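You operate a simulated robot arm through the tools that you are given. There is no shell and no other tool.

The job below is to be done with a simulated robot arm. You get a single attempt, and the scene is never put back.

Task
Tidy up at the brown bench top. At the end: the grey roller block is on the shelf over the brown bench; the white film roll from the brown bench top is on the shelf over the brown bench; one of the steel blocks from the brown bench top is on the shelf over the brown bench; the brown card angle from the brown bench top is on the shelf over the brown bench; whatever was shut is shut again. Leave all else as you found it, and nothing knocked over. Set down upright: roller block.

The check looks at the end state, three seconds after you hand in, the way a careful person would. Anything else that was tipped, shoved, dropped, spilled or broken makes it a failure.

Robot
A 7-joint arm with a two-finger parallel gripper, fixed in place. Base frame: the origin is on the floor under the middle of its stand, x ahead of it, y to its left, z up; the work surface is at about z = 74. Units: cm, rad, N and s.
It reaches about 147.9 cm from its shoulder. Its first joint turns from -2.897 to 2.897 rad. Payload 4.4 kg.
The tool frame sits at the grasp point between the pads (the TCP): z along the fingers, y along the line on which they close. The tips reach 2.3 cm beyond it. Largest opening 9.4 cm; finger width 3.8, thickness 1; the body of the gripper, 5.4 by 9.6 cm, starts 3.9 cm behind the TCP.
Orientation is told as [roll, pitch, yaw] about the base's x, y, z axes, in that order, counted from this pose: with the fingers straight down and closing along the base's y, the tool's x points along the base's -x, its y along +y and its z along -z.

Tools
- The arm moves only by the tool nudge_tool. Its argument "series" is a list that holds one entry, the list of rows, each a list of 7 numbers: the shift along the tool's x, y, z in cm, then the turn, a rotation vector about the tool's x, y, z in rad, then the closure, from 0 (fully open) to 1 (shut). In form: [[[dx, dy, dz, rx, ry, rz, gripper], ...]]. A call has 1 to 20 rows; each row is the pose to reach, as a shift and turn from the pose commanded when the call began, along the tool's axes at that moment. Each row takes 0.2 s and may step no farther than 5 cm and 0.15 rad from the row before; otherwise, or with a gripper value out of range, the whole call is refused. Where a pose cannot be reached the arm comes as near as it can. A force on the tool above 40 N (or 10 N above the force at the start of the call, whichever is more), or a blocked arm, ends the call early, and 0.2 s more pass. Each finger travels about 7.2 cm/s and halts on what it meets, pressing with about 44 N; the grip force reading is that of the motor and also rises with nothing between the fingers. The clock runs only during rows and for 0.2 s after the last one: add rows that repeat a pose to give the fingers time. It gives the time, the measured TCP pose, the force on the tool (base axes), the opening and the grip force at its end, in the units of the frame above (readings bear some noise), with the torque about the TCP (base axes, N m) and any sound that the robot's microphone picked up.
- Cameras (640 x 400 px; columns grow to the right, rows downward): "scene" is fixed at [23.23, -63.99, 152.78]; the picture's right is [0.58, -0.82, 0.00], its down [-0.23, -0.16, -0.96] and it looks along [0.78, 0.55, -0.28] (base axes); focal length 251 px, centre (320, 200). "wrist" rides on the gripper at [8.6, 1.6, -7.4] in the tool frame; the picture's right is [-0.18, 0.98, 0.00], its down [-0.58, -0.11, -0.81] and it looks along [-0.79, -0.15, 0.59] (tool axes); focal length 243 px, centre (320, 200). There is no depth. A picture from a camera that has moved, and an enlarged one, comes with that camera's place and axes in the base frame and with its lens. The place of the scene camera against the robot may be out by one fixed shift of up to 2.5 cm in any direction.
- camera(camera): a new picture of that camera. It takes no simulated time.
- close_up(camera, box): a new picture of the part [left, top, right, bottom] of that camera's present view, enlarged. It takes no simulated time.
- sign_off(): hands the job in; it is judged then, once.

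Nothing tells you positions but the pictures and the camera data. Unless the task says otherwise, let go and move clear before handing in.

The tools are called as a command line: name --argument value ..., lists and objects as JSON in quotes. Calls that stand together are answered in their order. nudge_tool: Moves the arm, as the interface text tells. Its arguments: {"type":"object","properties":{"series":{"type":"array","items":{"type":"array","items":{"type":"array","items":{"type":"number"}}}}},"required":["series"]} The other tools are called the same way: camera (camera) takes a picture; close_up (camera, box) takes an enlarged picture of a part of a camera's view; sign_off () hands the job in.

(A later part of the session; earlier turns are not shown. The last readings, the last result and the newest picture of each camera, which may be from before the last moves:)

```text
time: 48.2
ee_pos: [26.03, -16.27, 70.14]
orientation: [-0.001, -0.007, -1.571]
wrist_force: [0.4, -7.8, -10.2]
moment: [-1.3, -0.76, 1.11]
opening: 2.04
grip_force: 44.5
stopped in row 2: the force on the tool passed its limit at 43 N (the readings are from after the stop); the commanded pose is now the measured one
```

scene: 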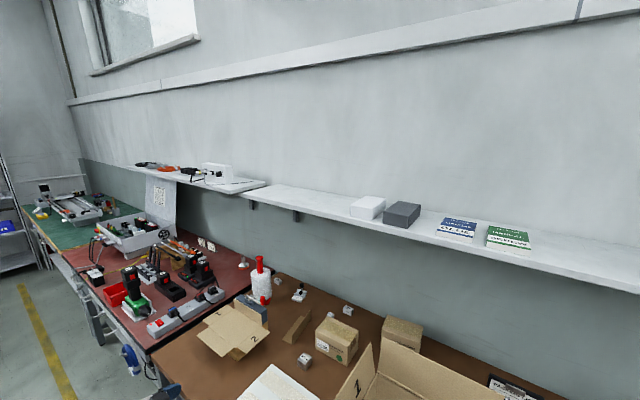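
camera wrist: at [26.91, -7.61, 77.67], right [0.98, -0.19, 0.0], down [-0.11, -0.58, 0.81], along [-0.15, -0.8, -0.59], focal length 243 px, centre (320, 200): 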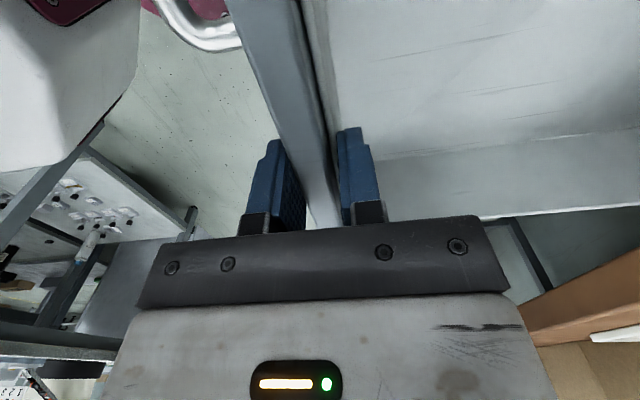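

Gripping rigidly creates side forces. I'll loosen the fingers slightly and just push with the outer finger, slower.

nudge_tool --series '[[[0, 0, 0, 0, 0, 0, 0.65], [0, 0, 0, 0, 0, 0, 0.65], [0, 0.5, 0, 0, 0, 0, 0.65], [0, 1, 0, 0, 0, 0, 0.65], [0, 1.6, 0, 0, 0, 0, 0.65], [0, 2.4, 0, 0, 0, 0, 0.65], [0, 3.2, 0, 0, 0, 0, 0.65], [0, 4, 0, 0, 0, 0, 0.65], [0, 5, 0, 0, 0, 0, 0.65], [0, 6, 0, 0, 0, 0, 0.65], [0, 7, 0, 0, 0, 0, 0.65], [0, 8, 0, 0, 0, 0, 0.65], [0, 9, 0, 0, 0, 0, 0.65], [0, 10, 0, 0, 0, 0, 0.65], [0, 10, 0, 0, 0, 0, 0.65]]]'

camera --camera "wrist"

```text
time: 51.4
ee_pos: [35.89, -16.19, 70.26]
orientation: [-0.001, -0.009, -1.572]
wrist_force: [0.0, -0.5, 0.2]
moment: [0.06, 0.02, 0.0]
opening: 3.31
grip_force: 0.1
```

```text
taken
camera wrist: at [37.61, -7.59, 77.7], right [0.98, -0.19, 0.0], down [-0.11, -0.58, 0.81], along [-0.15, -0.8, -0.59], focal length 243 px, centre (320, 200)
```

wrist: 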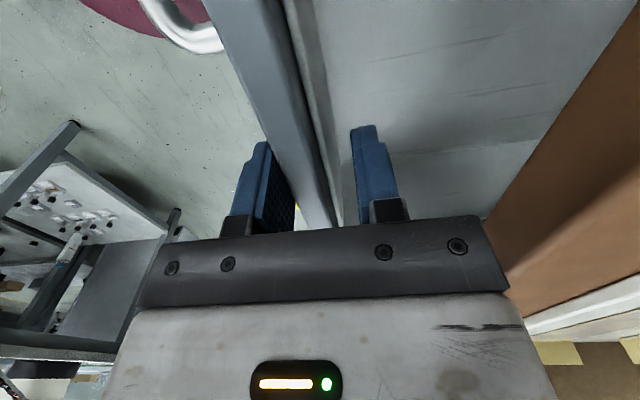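

Works well. A bit more, then I'll switch to pushing on the handle bar from the front.

nudge_tool --series '[[[0, 0.8, 0, 0, 0, 0, 0.65], [0, 1.6, 0, 0, 0, 0, 0.65], [0, 2.4, 0, 0, 0, 0, 0.65], [0, 2.4, 0, 0, 0, 0, 0.65], [0, 2.0, 0, 0, 0, 0, 0.5], [0, 1.6, -3, 0, 0, 0, 0.5], [0, 1.6, -7, 0, 0, 0, 0.5], [0, 1.6, -11, 0, 0, 0, 0.5], [0, 1.6, -14, 0, 0, 0, 0.5], [0, 1.6, -14, 0, 0, 0, 0.5]]]'

nudge_tool --series '[[[1, -0.8, 0, 0, 0, -0.143, 1], [2, -1.5, 0, 0, 0, -0.286, 1], [3, -2.3, 0, 0, 0, -0.428, 1], [4, -3, 0, 0, 0, -0.571, 1], [5, -3.8, 0, 0, 0, -0.714, 1], [6, -4.5, 0, 0, 0, -0.857, 1], [7, -5.3, 0, 0, 0, -1, 1], [8, -6, 0, 0, 0, -1.143, 1], [9, -6.8, 0, 0, 0, -1.286, 1], [10, -7.5, 0, 0, 0, -1.428, 1], [10.5, -8, 0, 0, 0, -1.571, 1], [10.5, -8, 0, 0, 0, -1.571, 1]]]'

close_up --camera "wrist" --box '[0, 0, 640, 10]'

```text
time: 53.6
ee_pos: [37.69, -16.11, 84.29]
orientation: [-0.002, -0.004, -1.574]
wrist_force: [0.2, 0.6, 0.7]
moment: [-0.03, 0.02, 0.0]
opening: 4.69
grip_force: 0.1
```

```text
time: 56.2
ee_pos: [29.58, -5.62, 84.14]
orientation: [-0.007, 0.001, -0.001]
wrist_force: [0.4, -0.2, 0.4]
moment: [0.01, 0.04, 0.01]
opening: 0.0
grip_force: 42.8
```

```text
1.00 times, centred on (320, 5) of wrist (not enlarged: the box is as wide or as high as the picture)
camera zoom: at [21.06, -3.98, 91.66], right [0.18, 0.98, -0.01], down [0.58, -0.1, 0.81], along [0.79, -0.15, -0.59], focal length 243 px, centre (320, 395)
```

zoom: 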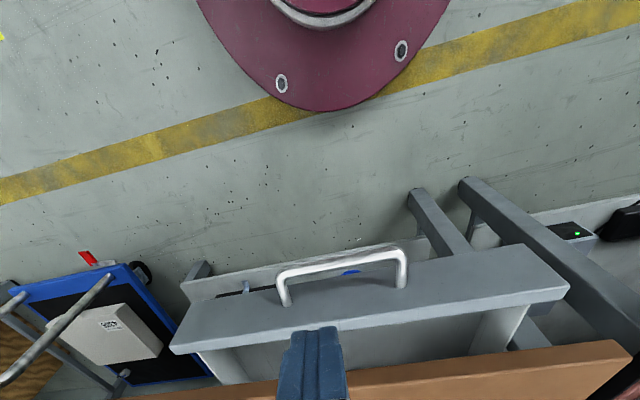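

The bar is at x≈33. I'll lower the closed fingers in front of it and push the drawer closed.

nudge_tool --series '[[[0.3, 0.6, 4, 0, 0, 0, 1], [0.3, 0.6, 8, 0, 0, 0, 1], [0.3, 0.6, 12, 0, 0, 0, 1], [0.3, 0.6, 15, 0, 0, 0, 1], [0.3, 0.6, 17.3, 0, 0, 0, 1], [0.3, 0.6, 17.3, 0, 0, 0, 1]]]'

camera --camera "wrist"

```text
time: 57.6
ee_pos: [29.39, -5.42, 66.85]
orientation: [-0.008, 0.002, -0.001]
wrist_force: [0.3, -0.2, 0.5]
moment: [0.04, -0.01, 0.04]
opening: 0.02
grip_force: 42.3
```

```text
taken
camera wrist: at [20.88, -3.69, 74.34], right [0.19, 0.98, -0.01], down [0.58, -0.1, 0.81], along [0.79, -0.15, -0.59], focal length 243 px, centre (320, 200)
```

wrist: 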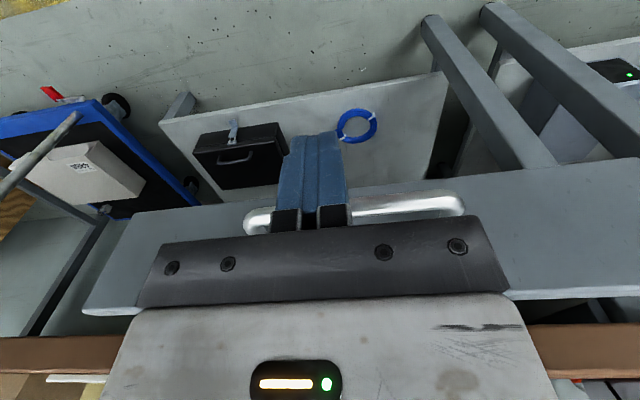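

Fingers are in front of the bar. Pushing the drawer shut.

nudge_tool --series '[[[-0.8, 0, 0, 0, 0, 0, 1], [-1.6, 0, 0, 0, 0, 0, 1], [-2.4, 0, 0, 0, 0, 0, 1], [-3.2, 0, 0, 0, 0, 0, 1], [-4, 0, 0, 0, 0, 0, 1], [-4.8, 0, 0, 0, 0, 0, 1], [-5.6, 0, 0, 0, 0, 0, 1], [-6.4, 0, 0, 0, 0, 0, 1], [-7.2, 0, 0, 0, 0, 0, 1], [-8, 0, 0, 0, 0, 0, 1], [-8.6, 0, 0, 0, 0, 0, 1], [-9.2, 0, 0, 0, 0, 0, 1], [-9.6, 0, 0, 0, 0, 0, 1], [-10, 0, 0, 0, 0, 0, 1], [-10.3, 0, 0, 0, 0, 0, 1], [-10.5, 0, 0, 0, 0, 0, 1], [-10.5, 0, 0, 0, 0, 0, 1]]]'

camera --camera "wrist"

close_up --camera "scene" --box '[60, 390, 380, 400]'

```text
time: 60.8
ee_pos: [39.08, -5.11, 66.63]
orientation: [-0.004, 0.009, -0.004]
wrist_force: [-3.0, -1.1, 1.5]
moment: [0.08, -0.25, -0.03]
opening: 0.01
grip_force: 42.4
stopped in row 15: the force on the tool passed its limit at 61 N (the readings are from after the stop); the commanded pose is now the measured one
```

```text
taken
camera wrist: at [30.58, -3.48, 74.32], right [0.19, 0.98, -0.01], down [0.59, -0.11, 0.8], along [0.79, -0.15, -0.6], focal length 243 px, centre (320, 200)
```

wrist: 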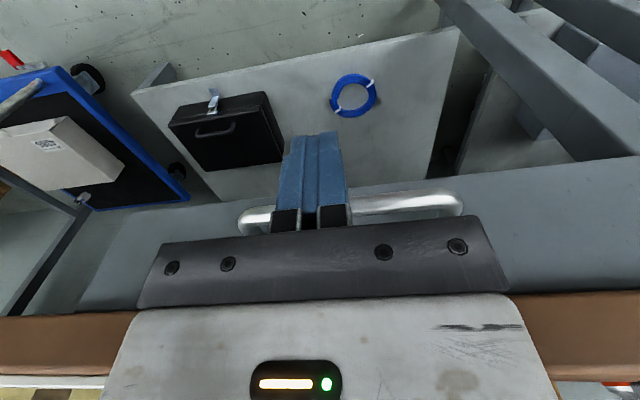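

```text
2.00 times, centred on (220, 395) of scene
camera zoom: at [23.23, -63.99, 152.78], right [0.58, -0.82, 0.0], down [-0.23, -0.16, -0.96], along [0.78, 0.55, -0.28], focal length 502 px, centre (520, -190)
```

zoom: 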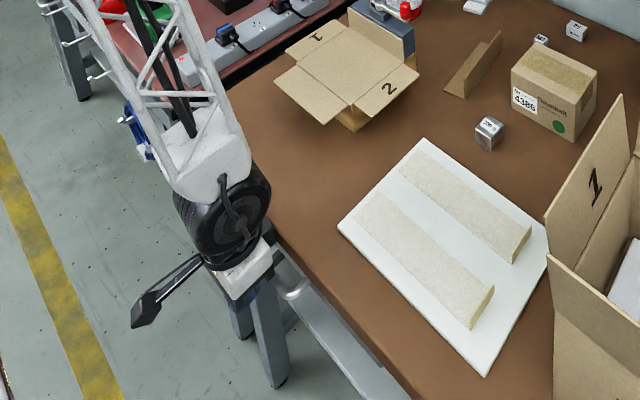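

It reached the end stop, apparently. I'll back off, raise, and compare the handle position to the original.

nudge_tool --series '[[[1, 0, 0, 0, 0, 0, 1], [1, 0, -3, 0, 0, 0, 1], [1.5, 0.5, -8, 0, 0, 0, 0.5], [2, 1, -13, 0, 0, 0, 0], [2.5, 2, -18, 0, 0, 0, 0], [3, 3, -23, 0, 0, 0, 0], [3.5, 4, -28, 0, 0, 0, 0], [4, 5, -33, 0, 0, 0, 0], [4.2, 5, -38.2, 0, 0, 0, 0], [4.2, 5, -38.2, 0, 0, 0, 0]]]'

close_up --camera "wrist" --box '[160, 0, 460, 10]'

close_up --camera "scene" --box '[140, 390, 260, 400]'

```text
refused: row 3 steps farther than a row can; nothing moved
```

```text
2.13 times, centred on (310, 5) of wrist
camera zoom: at [30.58, -3.48, 74.32], right [0.19, 0.98, -0.01], down [0.59, -0.11, 0.8], along [0.79, -0.15, -0.6], focal length 518 px, centre (341, 616)
```

zoom: 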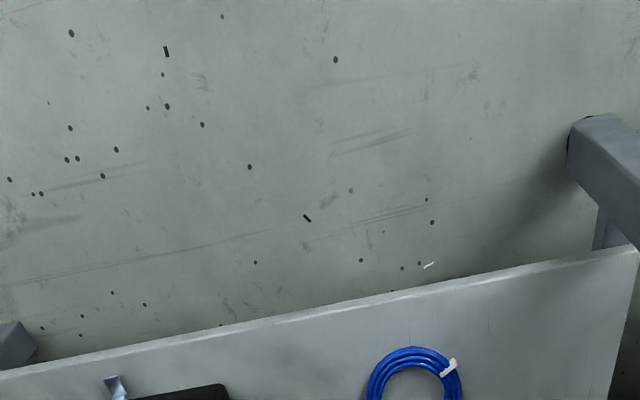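

```text
5.33 times, centred on (200, 395) of scene
camera zoom: at [23.23, -63.99, 152.78], right [0.58, -0.82, 0.0], down [-0.23, -0.16, -0.96], along [0.78, 0.55, -0.28], focal length 1338 px, centre (960, -840)
```

zoom: 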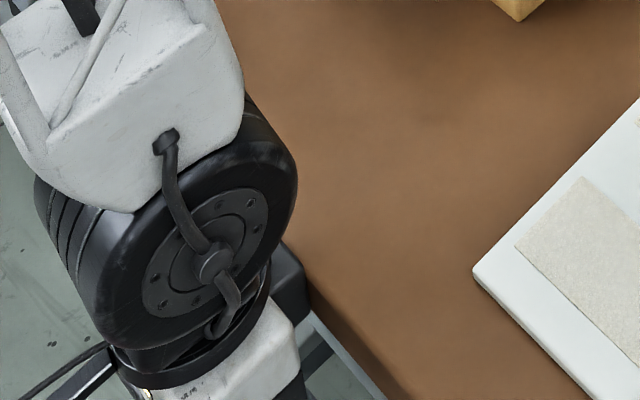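

One step was too large; retrying the retreat with smaller steps.

nudge_tool --series '[[[1, 0, 0, 0, 0, 0, 1], [1, 0, -3, 0, 0, 0, 1], [1.5, 0.5, -7.5, 0, 0, 0, 0.5], [2, 1, -12, 0, 0, 0, 0], [2.5, 2, -16.5, 0, 0, 0, 0], [3, 3, -21, 0, 0, 0, 0], [3.5, 4, -25.5, 0, 0, 0, 0], [4, 5, -30, 0, 0, 0, 0], [4.2, 5, -34.5, 0, 0, 0, 0], [4.2, 5, -38.2, 0, 0, 0, 0], [4.2, 5, -38.2, 0, 0, 0, 0]]]'

close_up --camera "wrist" --box '[160, 0, 460, 10]'

close_up --camera "scene" --box '[140, 390, 260, 400]'

```text
time: 63.2
ee_pos: [35.35, 0.35, 104.9]
orientation: [-0.005, 0.009, -0.002]
wrist_force: [-0.2, -0.1, -0.5]
moment: [0.03, 0.01, -0.02]
opening: 9.4
grip_force: 0.1
```

```text
2.13 times, centred on (310, 5) of wrist
camera zoom: at [26.81, 2.0, 112.51], right [0.19, 0.98, -0.01], down [0.59, -0.11, 0.8], along [0.79, -0.15, -0.6], focal length 518 px, centre (341, 616)
```

zoom: 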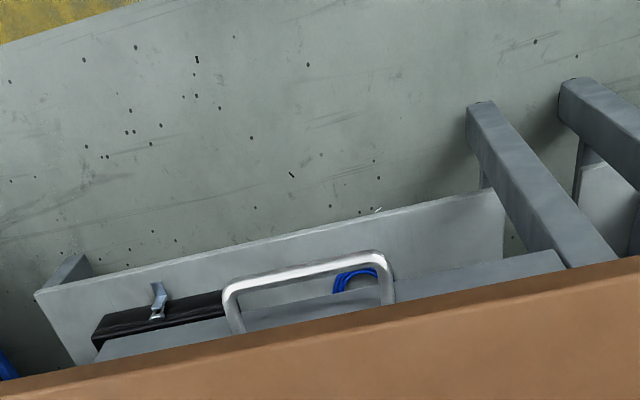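

```text
5.33 times, centred on (200, 395) of scene
camera zoom: at [23.23, -63.99, 152.78], right [0.58, -0.82, 0.0], down [-0.23, -0.16, -0.96], along [0.78, 0.55, -0.28], focal length 1338 px, centre (960, -840)
```

zoom: 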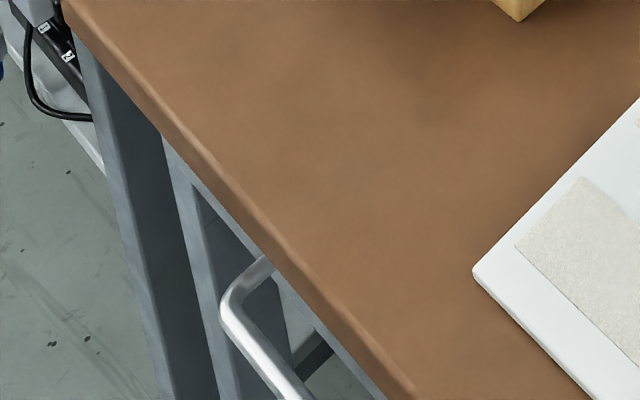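

The handle is exactly where it was originally, so the drawer is shut. Let me double-check the red bench and cart for any alternative "roller block".

close_up --camera "scene" --box '[130, 235, 190, 272]'

close_up --camera "scene" --box '[100, 260, 160, 300]'

close_up --camera "scene" --box '[240, 245, 280, 270]'

close_up --camera "scene" --box '[186, 225, 216, 250]'

```text
10.67 times, centred on (160, 254) of scene
camera zoom: at [23.23, -63.99, 152.78], right [0.58, -0.82, 0.0], down [-0.23, -0.16, -0.96], along [0.78, 0.55, -0.28], focal length 2676 px, centre (2027, -371)
```

zoom: 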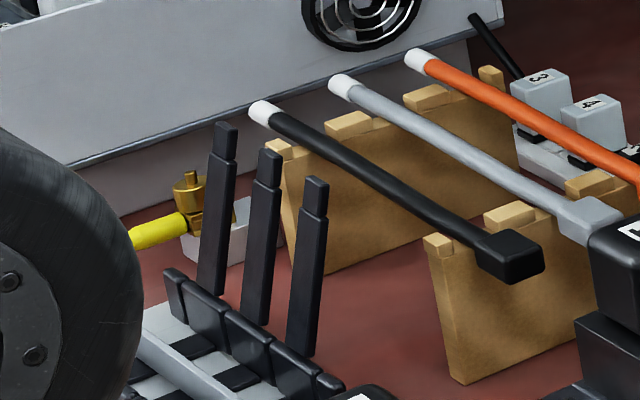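

```text
10.00 times, centred on (130, 280) of scene
camera zoom: at [23.23, -63.99, 152.78], right [0.58, -0.82, 0.0], down [-0.23, -0.16, -0.96], along [0.78, 0.55, -0.28], focal length 2508 px, centre (2220, -600)
```

zoom: 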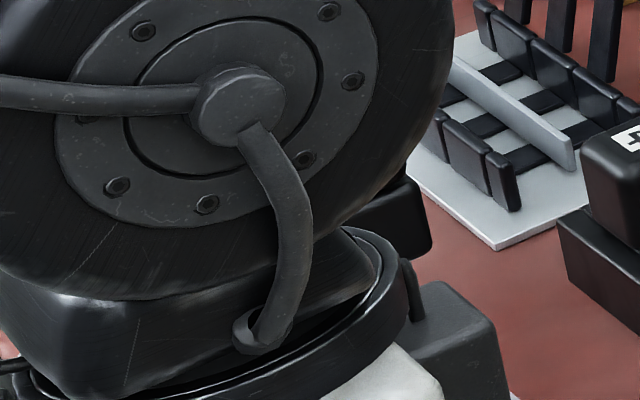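

```text
16.00 times, centred on (260, 258) of scene
camera zoom: at [23.23, -63.99, 152.78], right [0.58, -0.82, 0.0], down [-0.23, -0.16, -0.96], along [0.78, 0.55, -0.28], focal length 4013 px, centre (1280, -720)
```

zoom: 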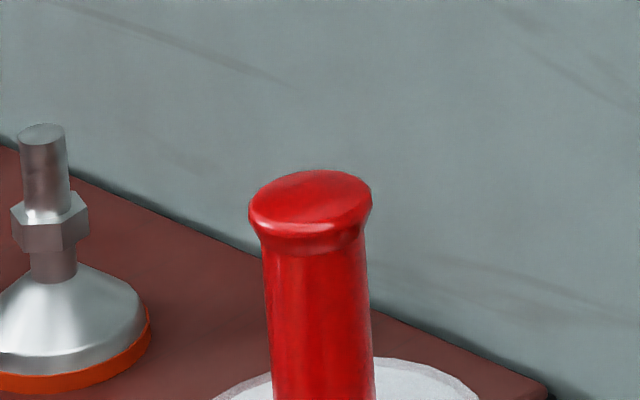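

```text
16.00 times, centred on (201, 238) of scene
camera zoom: at [23.23, -63.99, 152.78], right [0.58, -0.82, 0.0], down [-0.23, -0.16, -0.96], along [0.78, 0.55, -0.28], focal length 4013 px, centre (2224, -400)
```

zoom: 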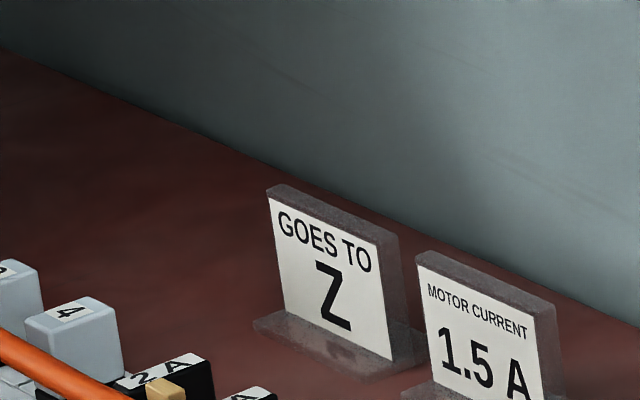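

Nothing else nearby fits, so the grey knobbed roller device is my target. Next I'll raise the arm to view and measure the shelf.

nudge_tool --series '[[[-2, 0, -4, 0, 0, 0, 0], [-4, 0, -8, 0, 0, 0, 0], [-6, 0, -12, 0, 0, 0, 0], [-8, 0, -16, 0, 0, 0, 0], [-10, 0, -20, 0, 0, 0, 0], [-12, 0, -24, 0, 0, 0, 0], [-14, 0, -28, 0, 0, 0, 0], [-16, 0, -32, 0, 0, 0, 0], [-18, 0, -36, 0, 0, 0, 0], [-20, 0, -40, 0, 0, 0, 0], [-22, 0, -44, 0, 0, 0, 0], [-24, 0, -47, 0, 0, 0, 0], [-24, 0, -47, 0, 0, 0, 0]]]'

camera --camera "wrist"

close_up --camera "wrist" --box '[0, 0, 640, 10]'

```text
time: 66.0
ee_pos: [59.8, 0.34, 151.91]
orientation: [-0.005, 0.008, -0.002]
wrist_force: [0.4, -0.5, -0.2]
moment: [-0.01, 0.01, -0.01]
opening: 9.4
grip_force: 0.0
```

```text
taken
camera wrist: at [51.17, 2.04, 159.53], right [0.19, 0.98, -0.01], down [0.59, -0.11, 0.8], along [0.79, -0.15, -0.6], focal length 243 px, centre (320, 200)
```

wrist: 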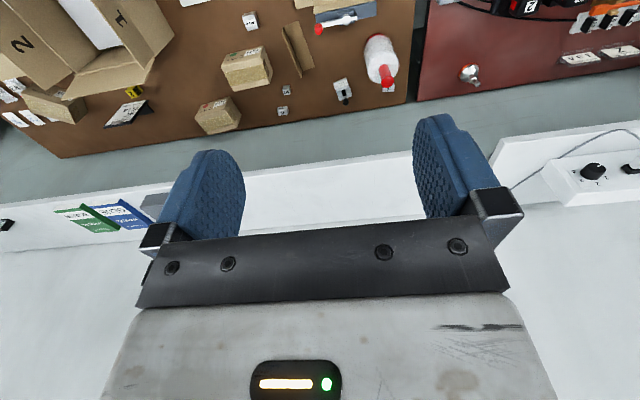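

```text
1.00 times, centred on (320, 5) of wrist (not enlarged: the box is as wide or as high as the picture)
camera zoom: at [51.17, 2.04, 159.53], right [0.19, 0.98, -0.01], down [0.59, -0.11, 0.8], along [0.79, -0.15, -0.6], focal length 243 px, centre (320, 395)
```

zoom: 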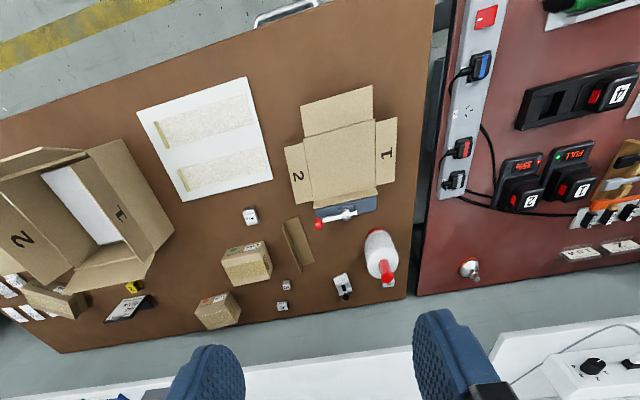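

Zooming in on the shelf edges.

close_up --camera "wrist" --box '[220, 140, 440, 250]'

close_up --camera "wrist" --box '[440, 100, 640, 225]'

close_up --camera "wrist" --box '[0, 170, 200, 295]'

```text
2.91 times, centred on (330, 195) of wrist
camera zoom: at [51.17, 2.04, 159.53], right [0.19, 0.98, -0.01], down [0.59, -0.11, 0.8], along [0.79, -0.15, -0.6], focal length 706 px, centre (291, 214)
```

zoom: 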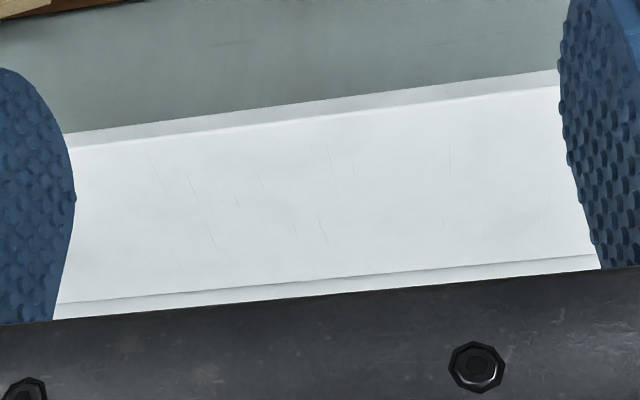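

```text
3.20 times, centred on (540, 162) of wrist
camera zoom: at [51.17, 2.04, 159.53], right [0.19, 0.98, -0.01], down [0.59, -0.11, 0.8], along [0.79, -0.15, -0.6], focal length 776 px, centre (-384, 320)
```

zoom: 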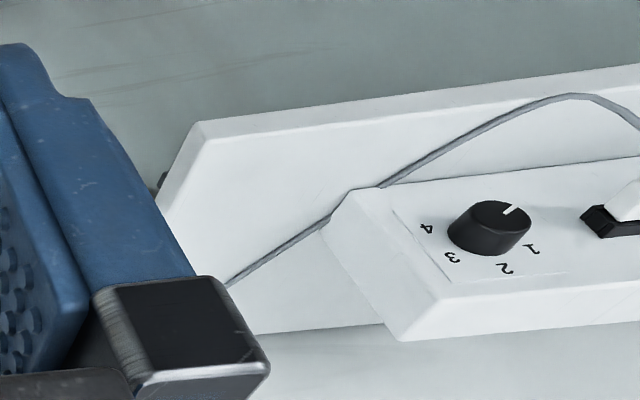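

```text
3.20 times, centred on (100, 232) of wrist
camera zoom: at [51.17, 2.04, 159.53], right [0.19, 0.98, -0.01], down [0.59, -0.11, 0.8], along [0.79, -0.15, -0.6], focal length 776 px, centre (1024, 96)
```

zoom: 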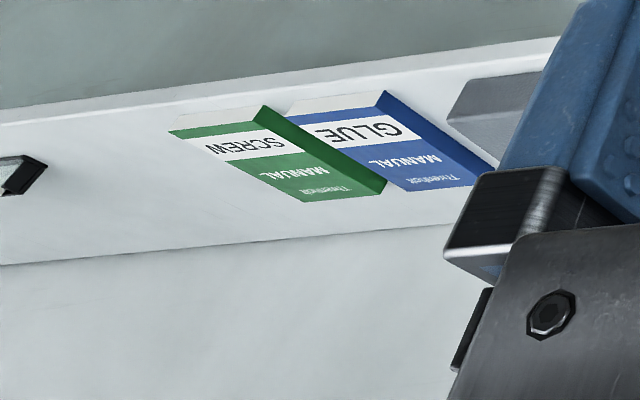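

I need a second viewpoint to fix the shelf's height. Moving 15 cm forward at this height.

nudge_tool --series '[[[-4, 0, 0, 0, -0.008, 0, 0], [-8, 0, 0, 0, -0.008, 0, 0], [-12, 0, 0, 0, -0.008, 0, 0], [-15, 0, 0, 0, -0.008, 0, 0], [-15, 0, 0, 0, -0.008, 0, 0]]]'

camera --camera "wrist"

close_up --camera "wrist" --box '[220, 80, 440, 200]'

```text
time: 67.2
ee_pos: [74.76, 0.44, 151.58]
orientation: [-0.005, -0.002, -0.002]
wrist_force: [-0.5, 0.7, -0.1]
moment: [0.01, 0.0, 0.02]
opening: 9.42
grip_force: 0.0
```

```text
taken
camera wrist: at [66.07, 1.93, 159.13], right [0.19, 0.98, -0.01], down [0.58, -0.11, 0.81], along [0.79, -0.15, -0.59], focal length 243 px, centre (320, 200)
```

wrist: 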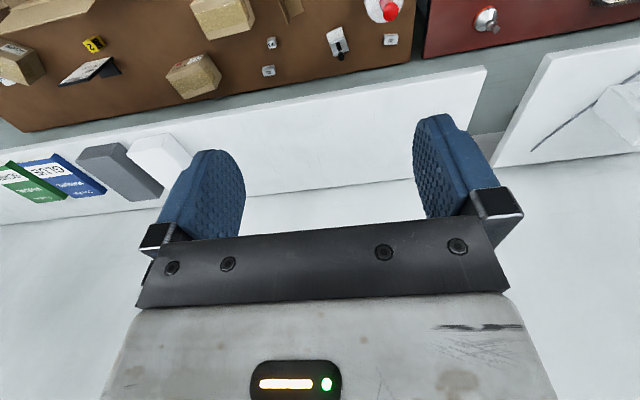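

```text
2.91 times, centred on (330, 140) of wrist
camera zoom: at [66.07, 1.93, 159.13], right [0.19, 0.98, -0.01], down [0.58, -0.11, 0.81], along [0.79, -0.15, -0.59], focal length 706 px, centre (291, 374)
```

zoom: 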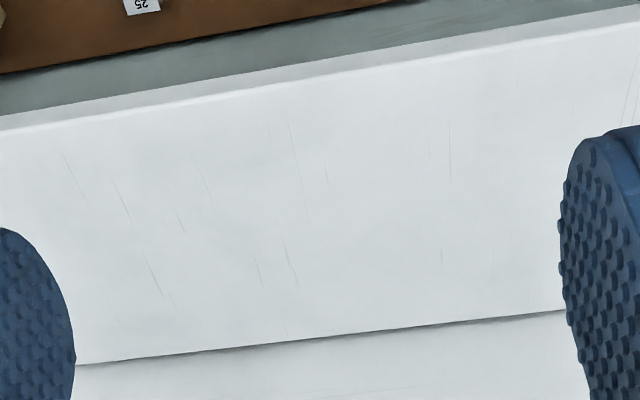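

Shelf top is at z≈124.1, spanning x 87–109, y up to ≈22, free from y≈-25 to 21. The jig with its lever stands at x≈69–75 up to z≈91. I'll now go down in front of the shelf for the roller block, turning the hand 13° to match it.

nudge_tool --series '[[[4.5, 0, 0, 0, 0, 0, 0], [9, 0, 0, 0, 0, -0.1, 0], [12.8, 0.3, 2, 0, 0, -0.2, 0], [12.8, 0.5, 6.5, 0, 0, -0.227, 0], [12.8, 0.5, 11, 0, 0, -0.227, 0], [12.8, 0.5, 15.5, 0, 0, -0.227, 0], [12.8, 0.5, 20, 0, 0, -0.227, 0], [12.8, 0.5, 24.5, 0, 0, -0.227, 0], [12.8, 0.5, 29, 0, 0, -0.227, 0], [12.8, 0.5, 33.5, 0, 0, -0.227, 0], [12.8, 0.5, 38, 0, 0, -0.227, 0], [12.8, 0.5, 42.5, 0, 0, -0.227, 0], [12.8, 0.5, 47, 0, 0, -0.227, 0], [9, 0.5, 50, 0, 0, -0.227, 0], [5, 0.5, 51.5, 0, 0, -0.227, 0], [1, 0.5, 51.5, 0, 0, -0.227, 0], [-1, 0.5, 51.5, 0, 0, -0.227, 0], [-1, 0.5, 51.5, 0, 0, -0.227, 0]]]'

camera --camera "wrist"

close_up --camera "wrist" --box '[230, 80, 430, 200]'

camera --camera "scene"

```text
time: 71.0
ee_pos: [75.71, 0.43, 100.13]
orientation: [-0.004, 0.003, 0.226]
wrist_force: [0.5, 0.3, -0.1]
moment: [0.01, -0.02, 0.02]
opening: 9.42
grip_force: 0.1
```

```text
taken
camera wrist: at [66.88, 0.11, 107.66], right [-0.04, 1.0, -0.01], down [0.59, 0.03, 0.81], along [0.81, 0.03, -0.59], focal length 243 px, centre (320, 200)
```

wrist: 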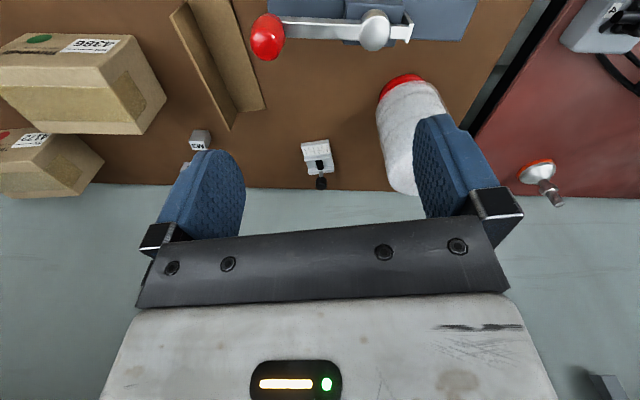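

```text
3.20 times, centred on (330, 140) of wrist
camera zoom: at [66.88, 0.11, 107.66], right [-0.04, 1.0, -0.01], down [0.59, 0.03, 0.81], along [0.81, 0.03, -0.59], focal length 776 px, centre (288, 392)
```

zoom: 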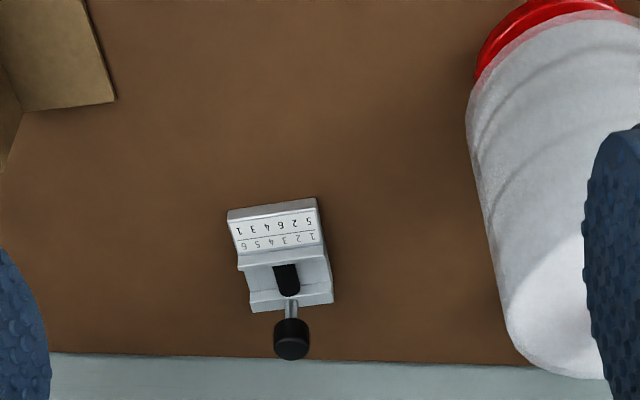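

```text
taken
```

scene: 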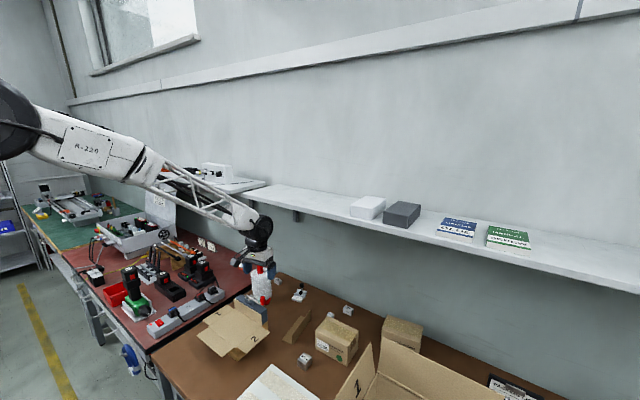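

The roller block is centred near (97.8, 1.05), turned ~13.7°, knob top ≈ z 80. I'll slide in under the shelf to hover above it.

nudge_tool --series '[[[-2.1, -0.4, 3.2, 0, 0, -0.014, 0], [-4.2, -0.8, 6.1, 0, 0, -0.014, 0], [-6.2, -1.2, 7.8, 0, 0, -0.014, 0], [-8.2, -1.6, 9.1, 0, 0, -0.014, 0], [-11.1, -2.2, 10.2, 0, 0, -0.014, 0], [-14, -2.8, 11.1, 0, 0, -0.014, 0], [-17.9, -3.6, 11.7, 0, 0, -0.014, 0], [-21.7, -4.35, 12.1, 0, 0, -0.014, 0], [-21.7, -4.35, 12.1, 0, 0, -0.014, 0]]]'

camera --camera "wrist"

close_up --camera "wrist" --box '[0, 0, 640, 10]'

camera --camera "scene"

```text
time: 73.0
ee_pos: [97.76, 0.69, 88.08]
orientation: [-0.006, 0.001, 0.239]
wrist_force: [-0.6, -0.3, 1.0]
moment: [-0.02, 0.03, 0.04]
opening: 9.43
grip_force: 0.2
```

```text
taken
camera wrist: at [88.88, 0.28, 95.56], right [-0.05, 1.0, -0.01], down [0.59, 0.04, 0.81], along [0.81, 0.04, -0.59], focal length 243 px, centre (320, 200)
```

wrist: 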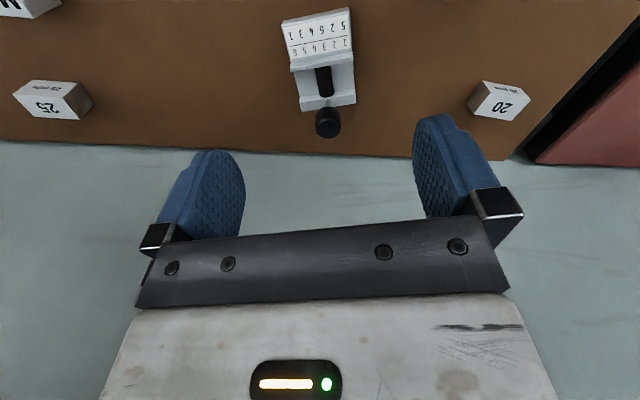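

```text
1.00 times, centred on (320, 5) of wrist (not enlarged: the box is as wide or as high as the picture)
camera zoom: at [88.88, 0.28, 95.56], right [-0.05, 1.0, -0.01], down [0.59, 0.04, 0.81], along [0.81, 0.04, -0.59], focal length 243 px, centre (320, 395)
```

zoom: 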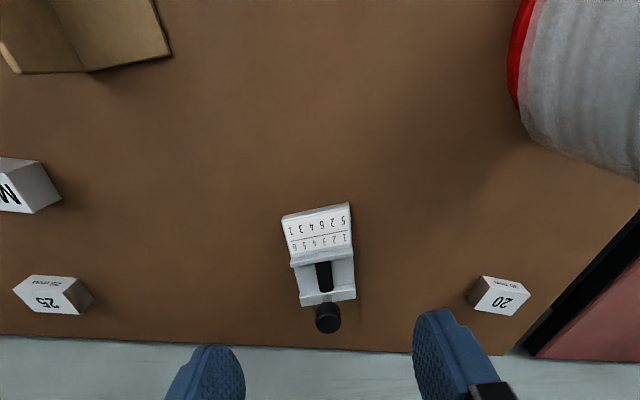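

```text
taken
```

scene: 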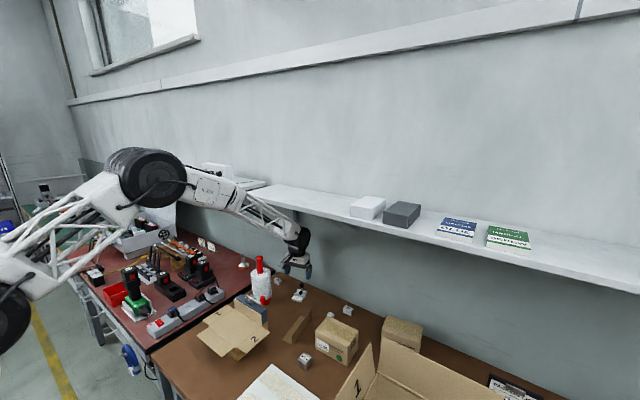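

Well centred. Descending to grip the body (fingertips about 1.5 cm above the bench), then closing.

nudge_tool --series '[[[-0.3, 0.2, 3, 0, 0, 0.012, 0], [-0.3, 0.2, 6, 0, 0, 0.012, 0], [-0.3, 0.2, 8.5, 0, 0, 0.012, 0], [-0.3, 0.2, 10.4, 0, 0, 0.012, 0], [-0.3, 0.2, 10.4, 0, 0, 0.012, 0]]]'

camera --camera "wrist"

```text
time: 74.2
ee_pos: [98.05, 1.16, 77.61]
orientation: [-0.005, 0.001, 0.227]
wrist_force: [0.4, 0.2, -0.3]
moment: [0.0, 0.02, -0.01]
opening: 9.42
grip_force: 0.1
```

```text
taken
camera wrist: at [89.25, 0.9, 85.18], right [-0.04, 1.0, -0.01], down [0.59, 0.03, 0.81], along [0.81, 0.03, -0.59], focal length 243 px, centre (320, 200)
```

wrist: 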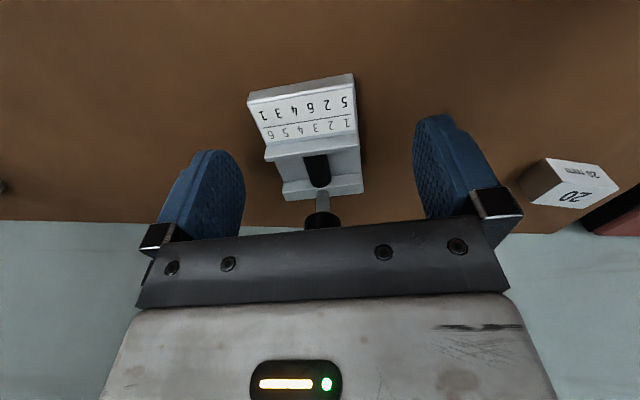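

The block is between the fingers. Closing now.

nudge_tool --series '[[[0, -0.2, 0, 0, 0, 0, 0.2], [0, -0.2, 0, 0, 0, 0, 0.4], [0, -0.2, 0, 0, 0, 0, 0.6], [0, -0.2, 0, 0, 0, 0, 1], [0, -0.2, 0, 0, 0, 0, 1], [0, -0.2, 0, 0, 0, 0, 1]]]'

camera --camera "wrist"

```text
time: 75.6
ee_pos: [98.06, 1.03, 77.61]
orientation: [-0.004, 0.002, 0.229]
wrist_force: [-0.7, -0.4, 1.3]
moment: [0.02, -0.01, -0.01]
opening: 4.9
grip_force: 44.1
```

```text
taken
camera wrist: at [89.29, 0.69, 85.14], right [-0.04, 1.0, -0.01], down [0.59, 0.03, 0.81], along [0.81, 0.03, -0.59], focal length 243 px, centre (320, 200)
```

wrist: 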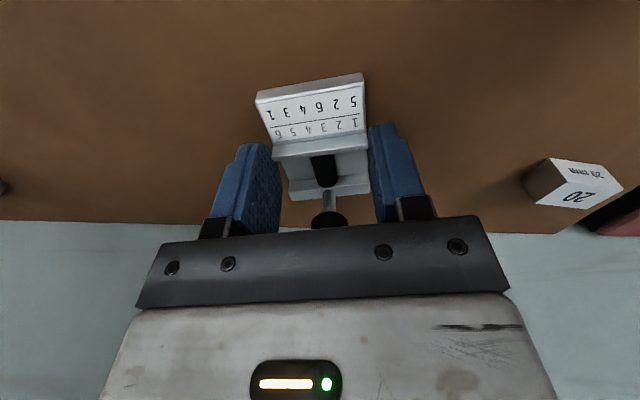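

Gripped firmly at 4.9 cm. I'll lift slightly first and verify it comes along.

nudge_tool --series '[[[0, 0, -1.5, 0, 0, 0, 1], [0, 0, -3.4, 0, 0, 0, 1], [0, 0, -7, 0, 0, 0, 1], [0, 0, -10.4, 0, 0, 0, 1], [0, 0, -10.4, 0, 0, 0, 1]]]'

camera --camera "wrist"

close_up --camera "scene" --box '[260, 210, 340, 310]'

```text
time: 76.8
ee_pos: [98.11, 1.08, 88.03]
orientation: [-0.005, 0.002, 0.226]
wrist_force: [-0.3, 0.3, -0.7]
moment: [-0.01, 0.0, -0.01]
opening: 4.91
grip_force: 43.8
```

```text
taken
camera wrist: at [89.38, 0.73, 95.6], right [-0.04, 1.0, -0.01], down [0.59, 0.03, 0.81], along [0.81, 0.03, -0.59], focal length 243 px, centre (320, 200)
```

wrist: 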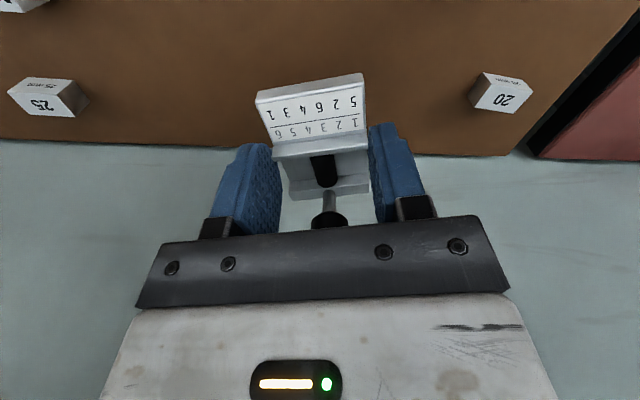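

```text
4.00 times, centred on (300, 260) of scene
camera zoom: at [23.23, -63.99, 152.78], right [0.58, -0.82, 0.0], down [-0.23, -0.16, -0.96], along [0.78, 0.55, -0.28], focal length 1003 px, centre (400, -40)
```

zoom: 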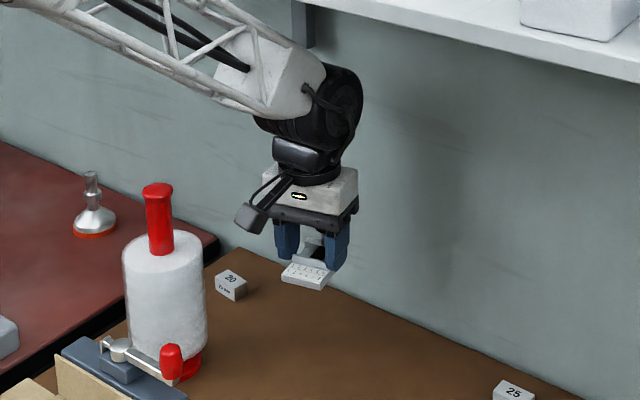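

Lifted cleanly and upright. Now I back out from under the shelf and rise in front of it.

nudge_tool --series '[[[4.4, 1.04, -0.5, 0, 0, 0, 1], [8.8, 2.06, -1, 0, 0, 0, 1], [13.2, 2.98, -2.5, 0, 0, 0, 1], [16.6, 3.68, -5.5, 0, 0, 0, 1], [19.6, 4.26, -9, 0, 0, 0, 1], [22, 4.73, -13, 0, 0, 0, 1], [23.5, 5.07, -17.5, 0, 0, 0, 1], [23.5, 5.07, -22, 0, 0, 0, 1], [23.5, 5.07, -26.5, 0, 0, 0, 1], [23.5, 5.07, -31, 0, 0, 0, 1], [23.5, 5.07, -35.5, 0, 0, 0, 1], [23.5, 5.07, -40, 0, 0, 0, 1], [23.5, 5.07, -44.5, 0, 0, 0, 1], [23.5, 5.07, -47, 0, 0, 0, 1], [23.5, 5.07, -47, 0, 0, 0, 1]]]'

camera --camera "wrist"

camera --camera "scene"

```text
time: 80.0
ee_pos: [74.01, 0.91, 135.14]
orientation: [-0.004, 0.002, 0.226]
wrist_force: [-0.2, 0.3, -0.9]
moment: [0.05, 0.0, 0.01]
opening: 4.89
grip_force: 43.8
```

```text
taken
camera wrist: at [65.31, 0.48, 142.69], right [-0.04, 1.0, -0.01], down [0.59, 0.03, 0.81], along [0.81, 0.03, -0.59], focal length 243 px, centre (320, 200)
```

wrist: 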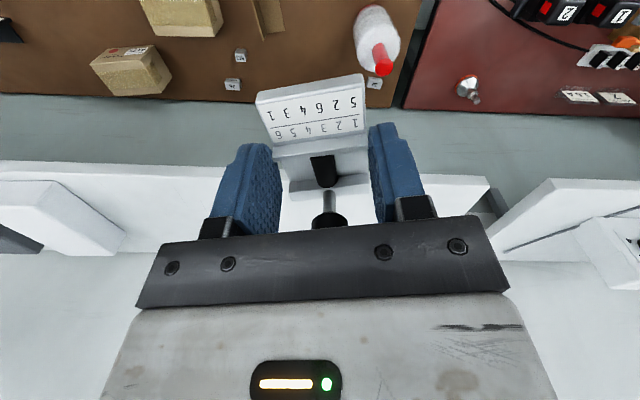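

```text
taken
```

scene: 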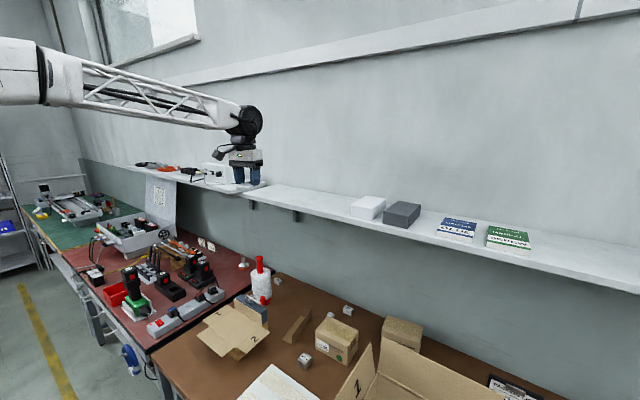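

In front of the shelf with the roller block. Moving it over the shelf at (98, 2).

nudge_tool --series '[[[-4.7, -0.9, 0, 0, 0, 0, 1], [-9.4, -1.8, 0, 0, 0, 0, 1], [-14.1, -2.6, 0, 0, 0, 0, 1], [-18.8, -3.5, 0, 0, 0, 0, 1], [-23.6, -4.4, 0, 0, 0, 0, 1], [-23.6, -4.4, 2, 0, 0, 0, 1], [-23.6, -4.4, 4.5, 0, 0, 0, 1], [-23.6, -4.4, 4.5, 0, 0, 0, 1]]]'

camera --camera "wrist"

close_up --camera "scene" --box '[230, 130, 370, 220]'

```text
time: 81.8
ee_pos: [97.83, 2.08, 130.64]
orientation: [-0.004, 0.002, 0.227]
wrist_force: [-0.1, -0.2, -1.7]
moment: [-0.01, -0.01, 0.03]
opening: 4.89
grip_force: 43.6
```

```text
taken
camera wrist: at [89.05, 1.64, 138.13], right [-0.04, 1.0, -0.01], down [0.59, 0.03, 0.81], along [0.81, 0.03, -0.59], focal length 243 px, centre (320, 200)
```

wrist: 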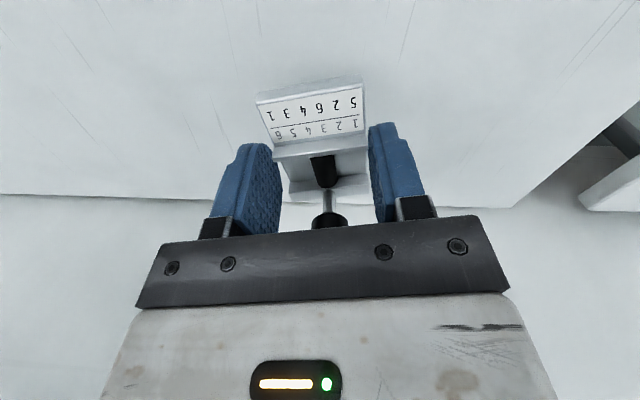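

```text
4.44 times, centred on (300, 175) of scene
camera zoom: at [23.23, -63.99, 152.78], right [0.58, -0.82, 0.0], down [-0.23, -0.16, -0.96], along [0.78, 0.55, -0.28], focal length 1115 px, centre (409, 311)
```

zoom: 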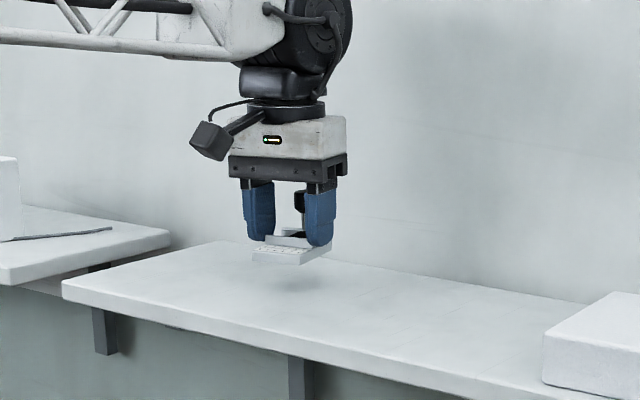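

Lowering gently toward the shelf.

nudge_tool --series '[[[0, 0, 1, 0, 0, 0, 1], [0, 0, 2, 0, 0, 0, 1], [0, 0, 2.4, 0, 0, 0, 1], [0, 0, 2.6, 0, 0, 0, 1], [0, 0, 2.8, 0, 0, 0, 1], [0, 0, 2.8, 0, 0, 0, 1]]]'

close_up --camera "scene" --box '[270, 160, 330, 200]'

```text
time: 83.2
ee_pos: [97.92, 1.84, 127.67]
orientation: [-0.005, 0.002, 0.227]
wrist_force: [0.8, 0.4, -1.1]
moment: [0.01, -0.01, -0.02]
opening: 4.92
grip_force: 43.5
```

```text
10.00 times, centred on (300, 180) of scene
camera zoom: at [23.23, -63.99, 152.78], right [0.58, -0.82, 0.0], down [-0.23, -0.16, -0.96], along [0.78, 0.55, -0.28], focal length 2508 px, centre (520, 400)
```

zoom: 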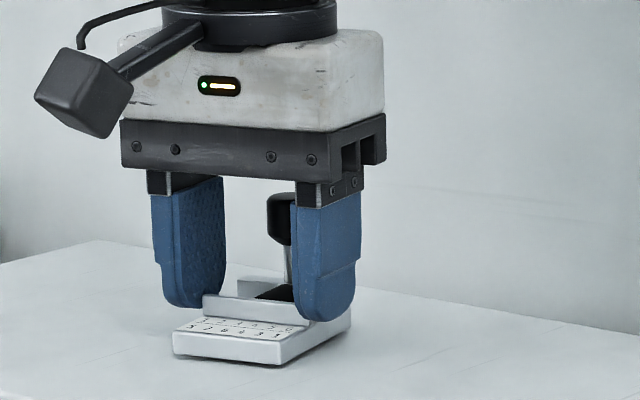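

Very close to the surface, no contact yet. Continuing in tiny steps.

nudge_tool --series '[[[0, 0, 0.1, 0, 0, 0, 1], [0, 0, 0.2, 0, 0, 0, 1], [0, 0, 0.3, 0, 0, 0, 1], [0, 0, 0.3, 0, 0, 0, 1]]]'

close_up --camera "scene" --box '[270, 160, 330, 200]'

```text
time: 84.2
ee_pos: [97.87, 2.03, 127.57]
orientation: [-0.005, -0.001, 0.228]
wrist_force: [4.5, 3.9, 16.1]
moment: [0.19, 0.21, -0.09]
opening: 4.9
grip_force: 43.9
```

```text
10.00 times, centred on (300, 180) of scene
camera zoom: at [23.23, -63.99, 152.78], right [0.58, -0.82, 0.0], down [-0.23, -0.16, -0.96], along [0.78, 0.55, -0.28], focal length 2508 px, centre (520, 400)
```

zoom: 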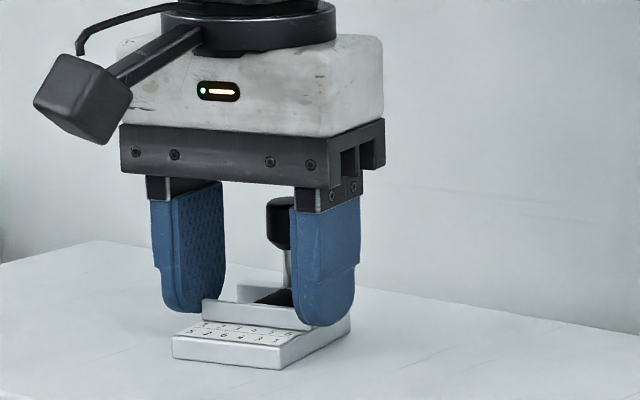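

Contact confirmed. Relaxing slightly, then opening and moving up.

nudge_tool --series '[[[0, 0, -0.1, 0, 0, 0, 1], [0, 0, -0.1, 0, 0, 0, 0.4], [0, 0, -0.1, 0, 0, 0, 0.2], [0, 0, -0.1, 0, 0, 0, 0], [0, 0, -0.1, 0, 0, 0, 0], [0, 0, -2, 0, 0, 0, 0], [0, 0, -5, 0, 0, 0, 0], [0, 0, -8, 0, 0, 0, 0], [0, 0, -8, 0, 0, 0, 0]]]'

camera --camera "wrist"

close_up --camera "scene" --box '[260, 150, 340, 200]'

```text
time: 86.2
ee_pos: [97.96, 2.06, 135.42]
orientation: [-0.006, 0.002, 0.227]
wrist_force: [0.1, 0.0, -0.5]
moment: [0.02, -0.01, 0.0]
opening: 9.39
grip_force: 0.0
```

```text
taken
camera wrist: at [89.19, 1.65, 142.86], right [-0.04, 1.0, -0.01], down [0.59, 0.03, 0.81], along [0.81, 0.03, -0.59], focal length 243 px, centre (320, 200)
```

wrist: 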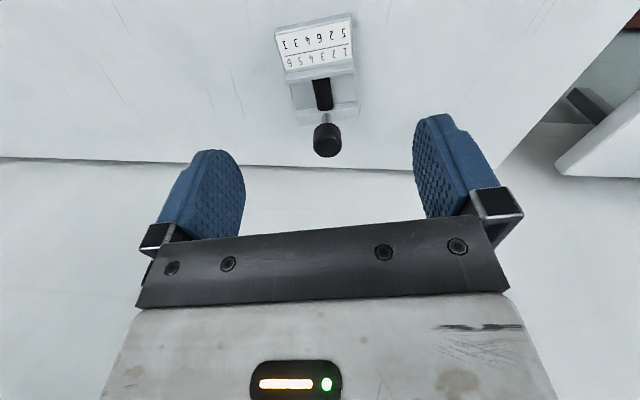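

```text
8.00 times, centred on (300, 175) of scene
camera zoom: at [23.23, -63.99, 152.78], right [0.58, -0.82, 0.0], down [-0.23, -0.16, -0.96], along [0.78, 0.55, -0.28], focal length 2007 px, centre (480, 400)
```

zoom: 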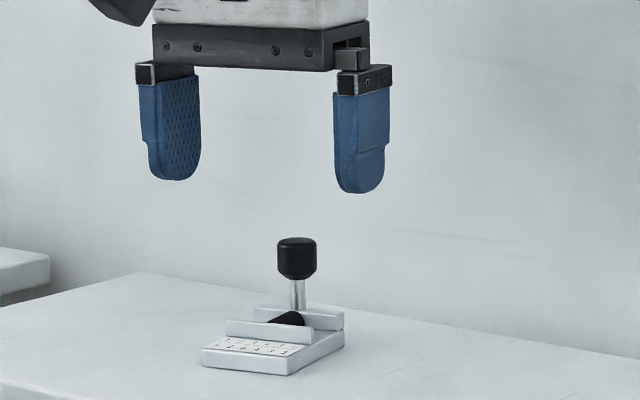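

The roller block stands upright on the shelf. Next is the film roll: I'll retreat from the shelf and get set to grip its red handle with a tilted hand.

nudge_tool --series '[[[0, 0, -3, 0, 0, 0, 0], [4.5, 1.05, -3, 0, 0, 0, 0], [9, 2.1, -3, 0, 0, 0, 0], [13.5, 3.15, -3, 0, 0, 0, 0], [18, 4.2, -3, 0, 0, 0, 0], [22.5, 5.25, -3, 0, 0, 0, 0], [27.3, 6.4, -3, 0, 0, 0.08, 0], [30, 7, -1, 0, 0, 0.16, 0], [31, 7.3, 2, 0, 0, 0.227, 0], [31, 7.3, 2, 0, 0, 0.227, 0]]]'

```text
time: 88.4
ee_pos: [65.96, 2.31, 133.37]
orientation: [-0.006, 0.0, -0.001]
wrist_force: [-0.8, 0.3, 0.3]
moment: [0.0, 0.0, 0.0]
opening: 9.39
grip_force: 0.1
```

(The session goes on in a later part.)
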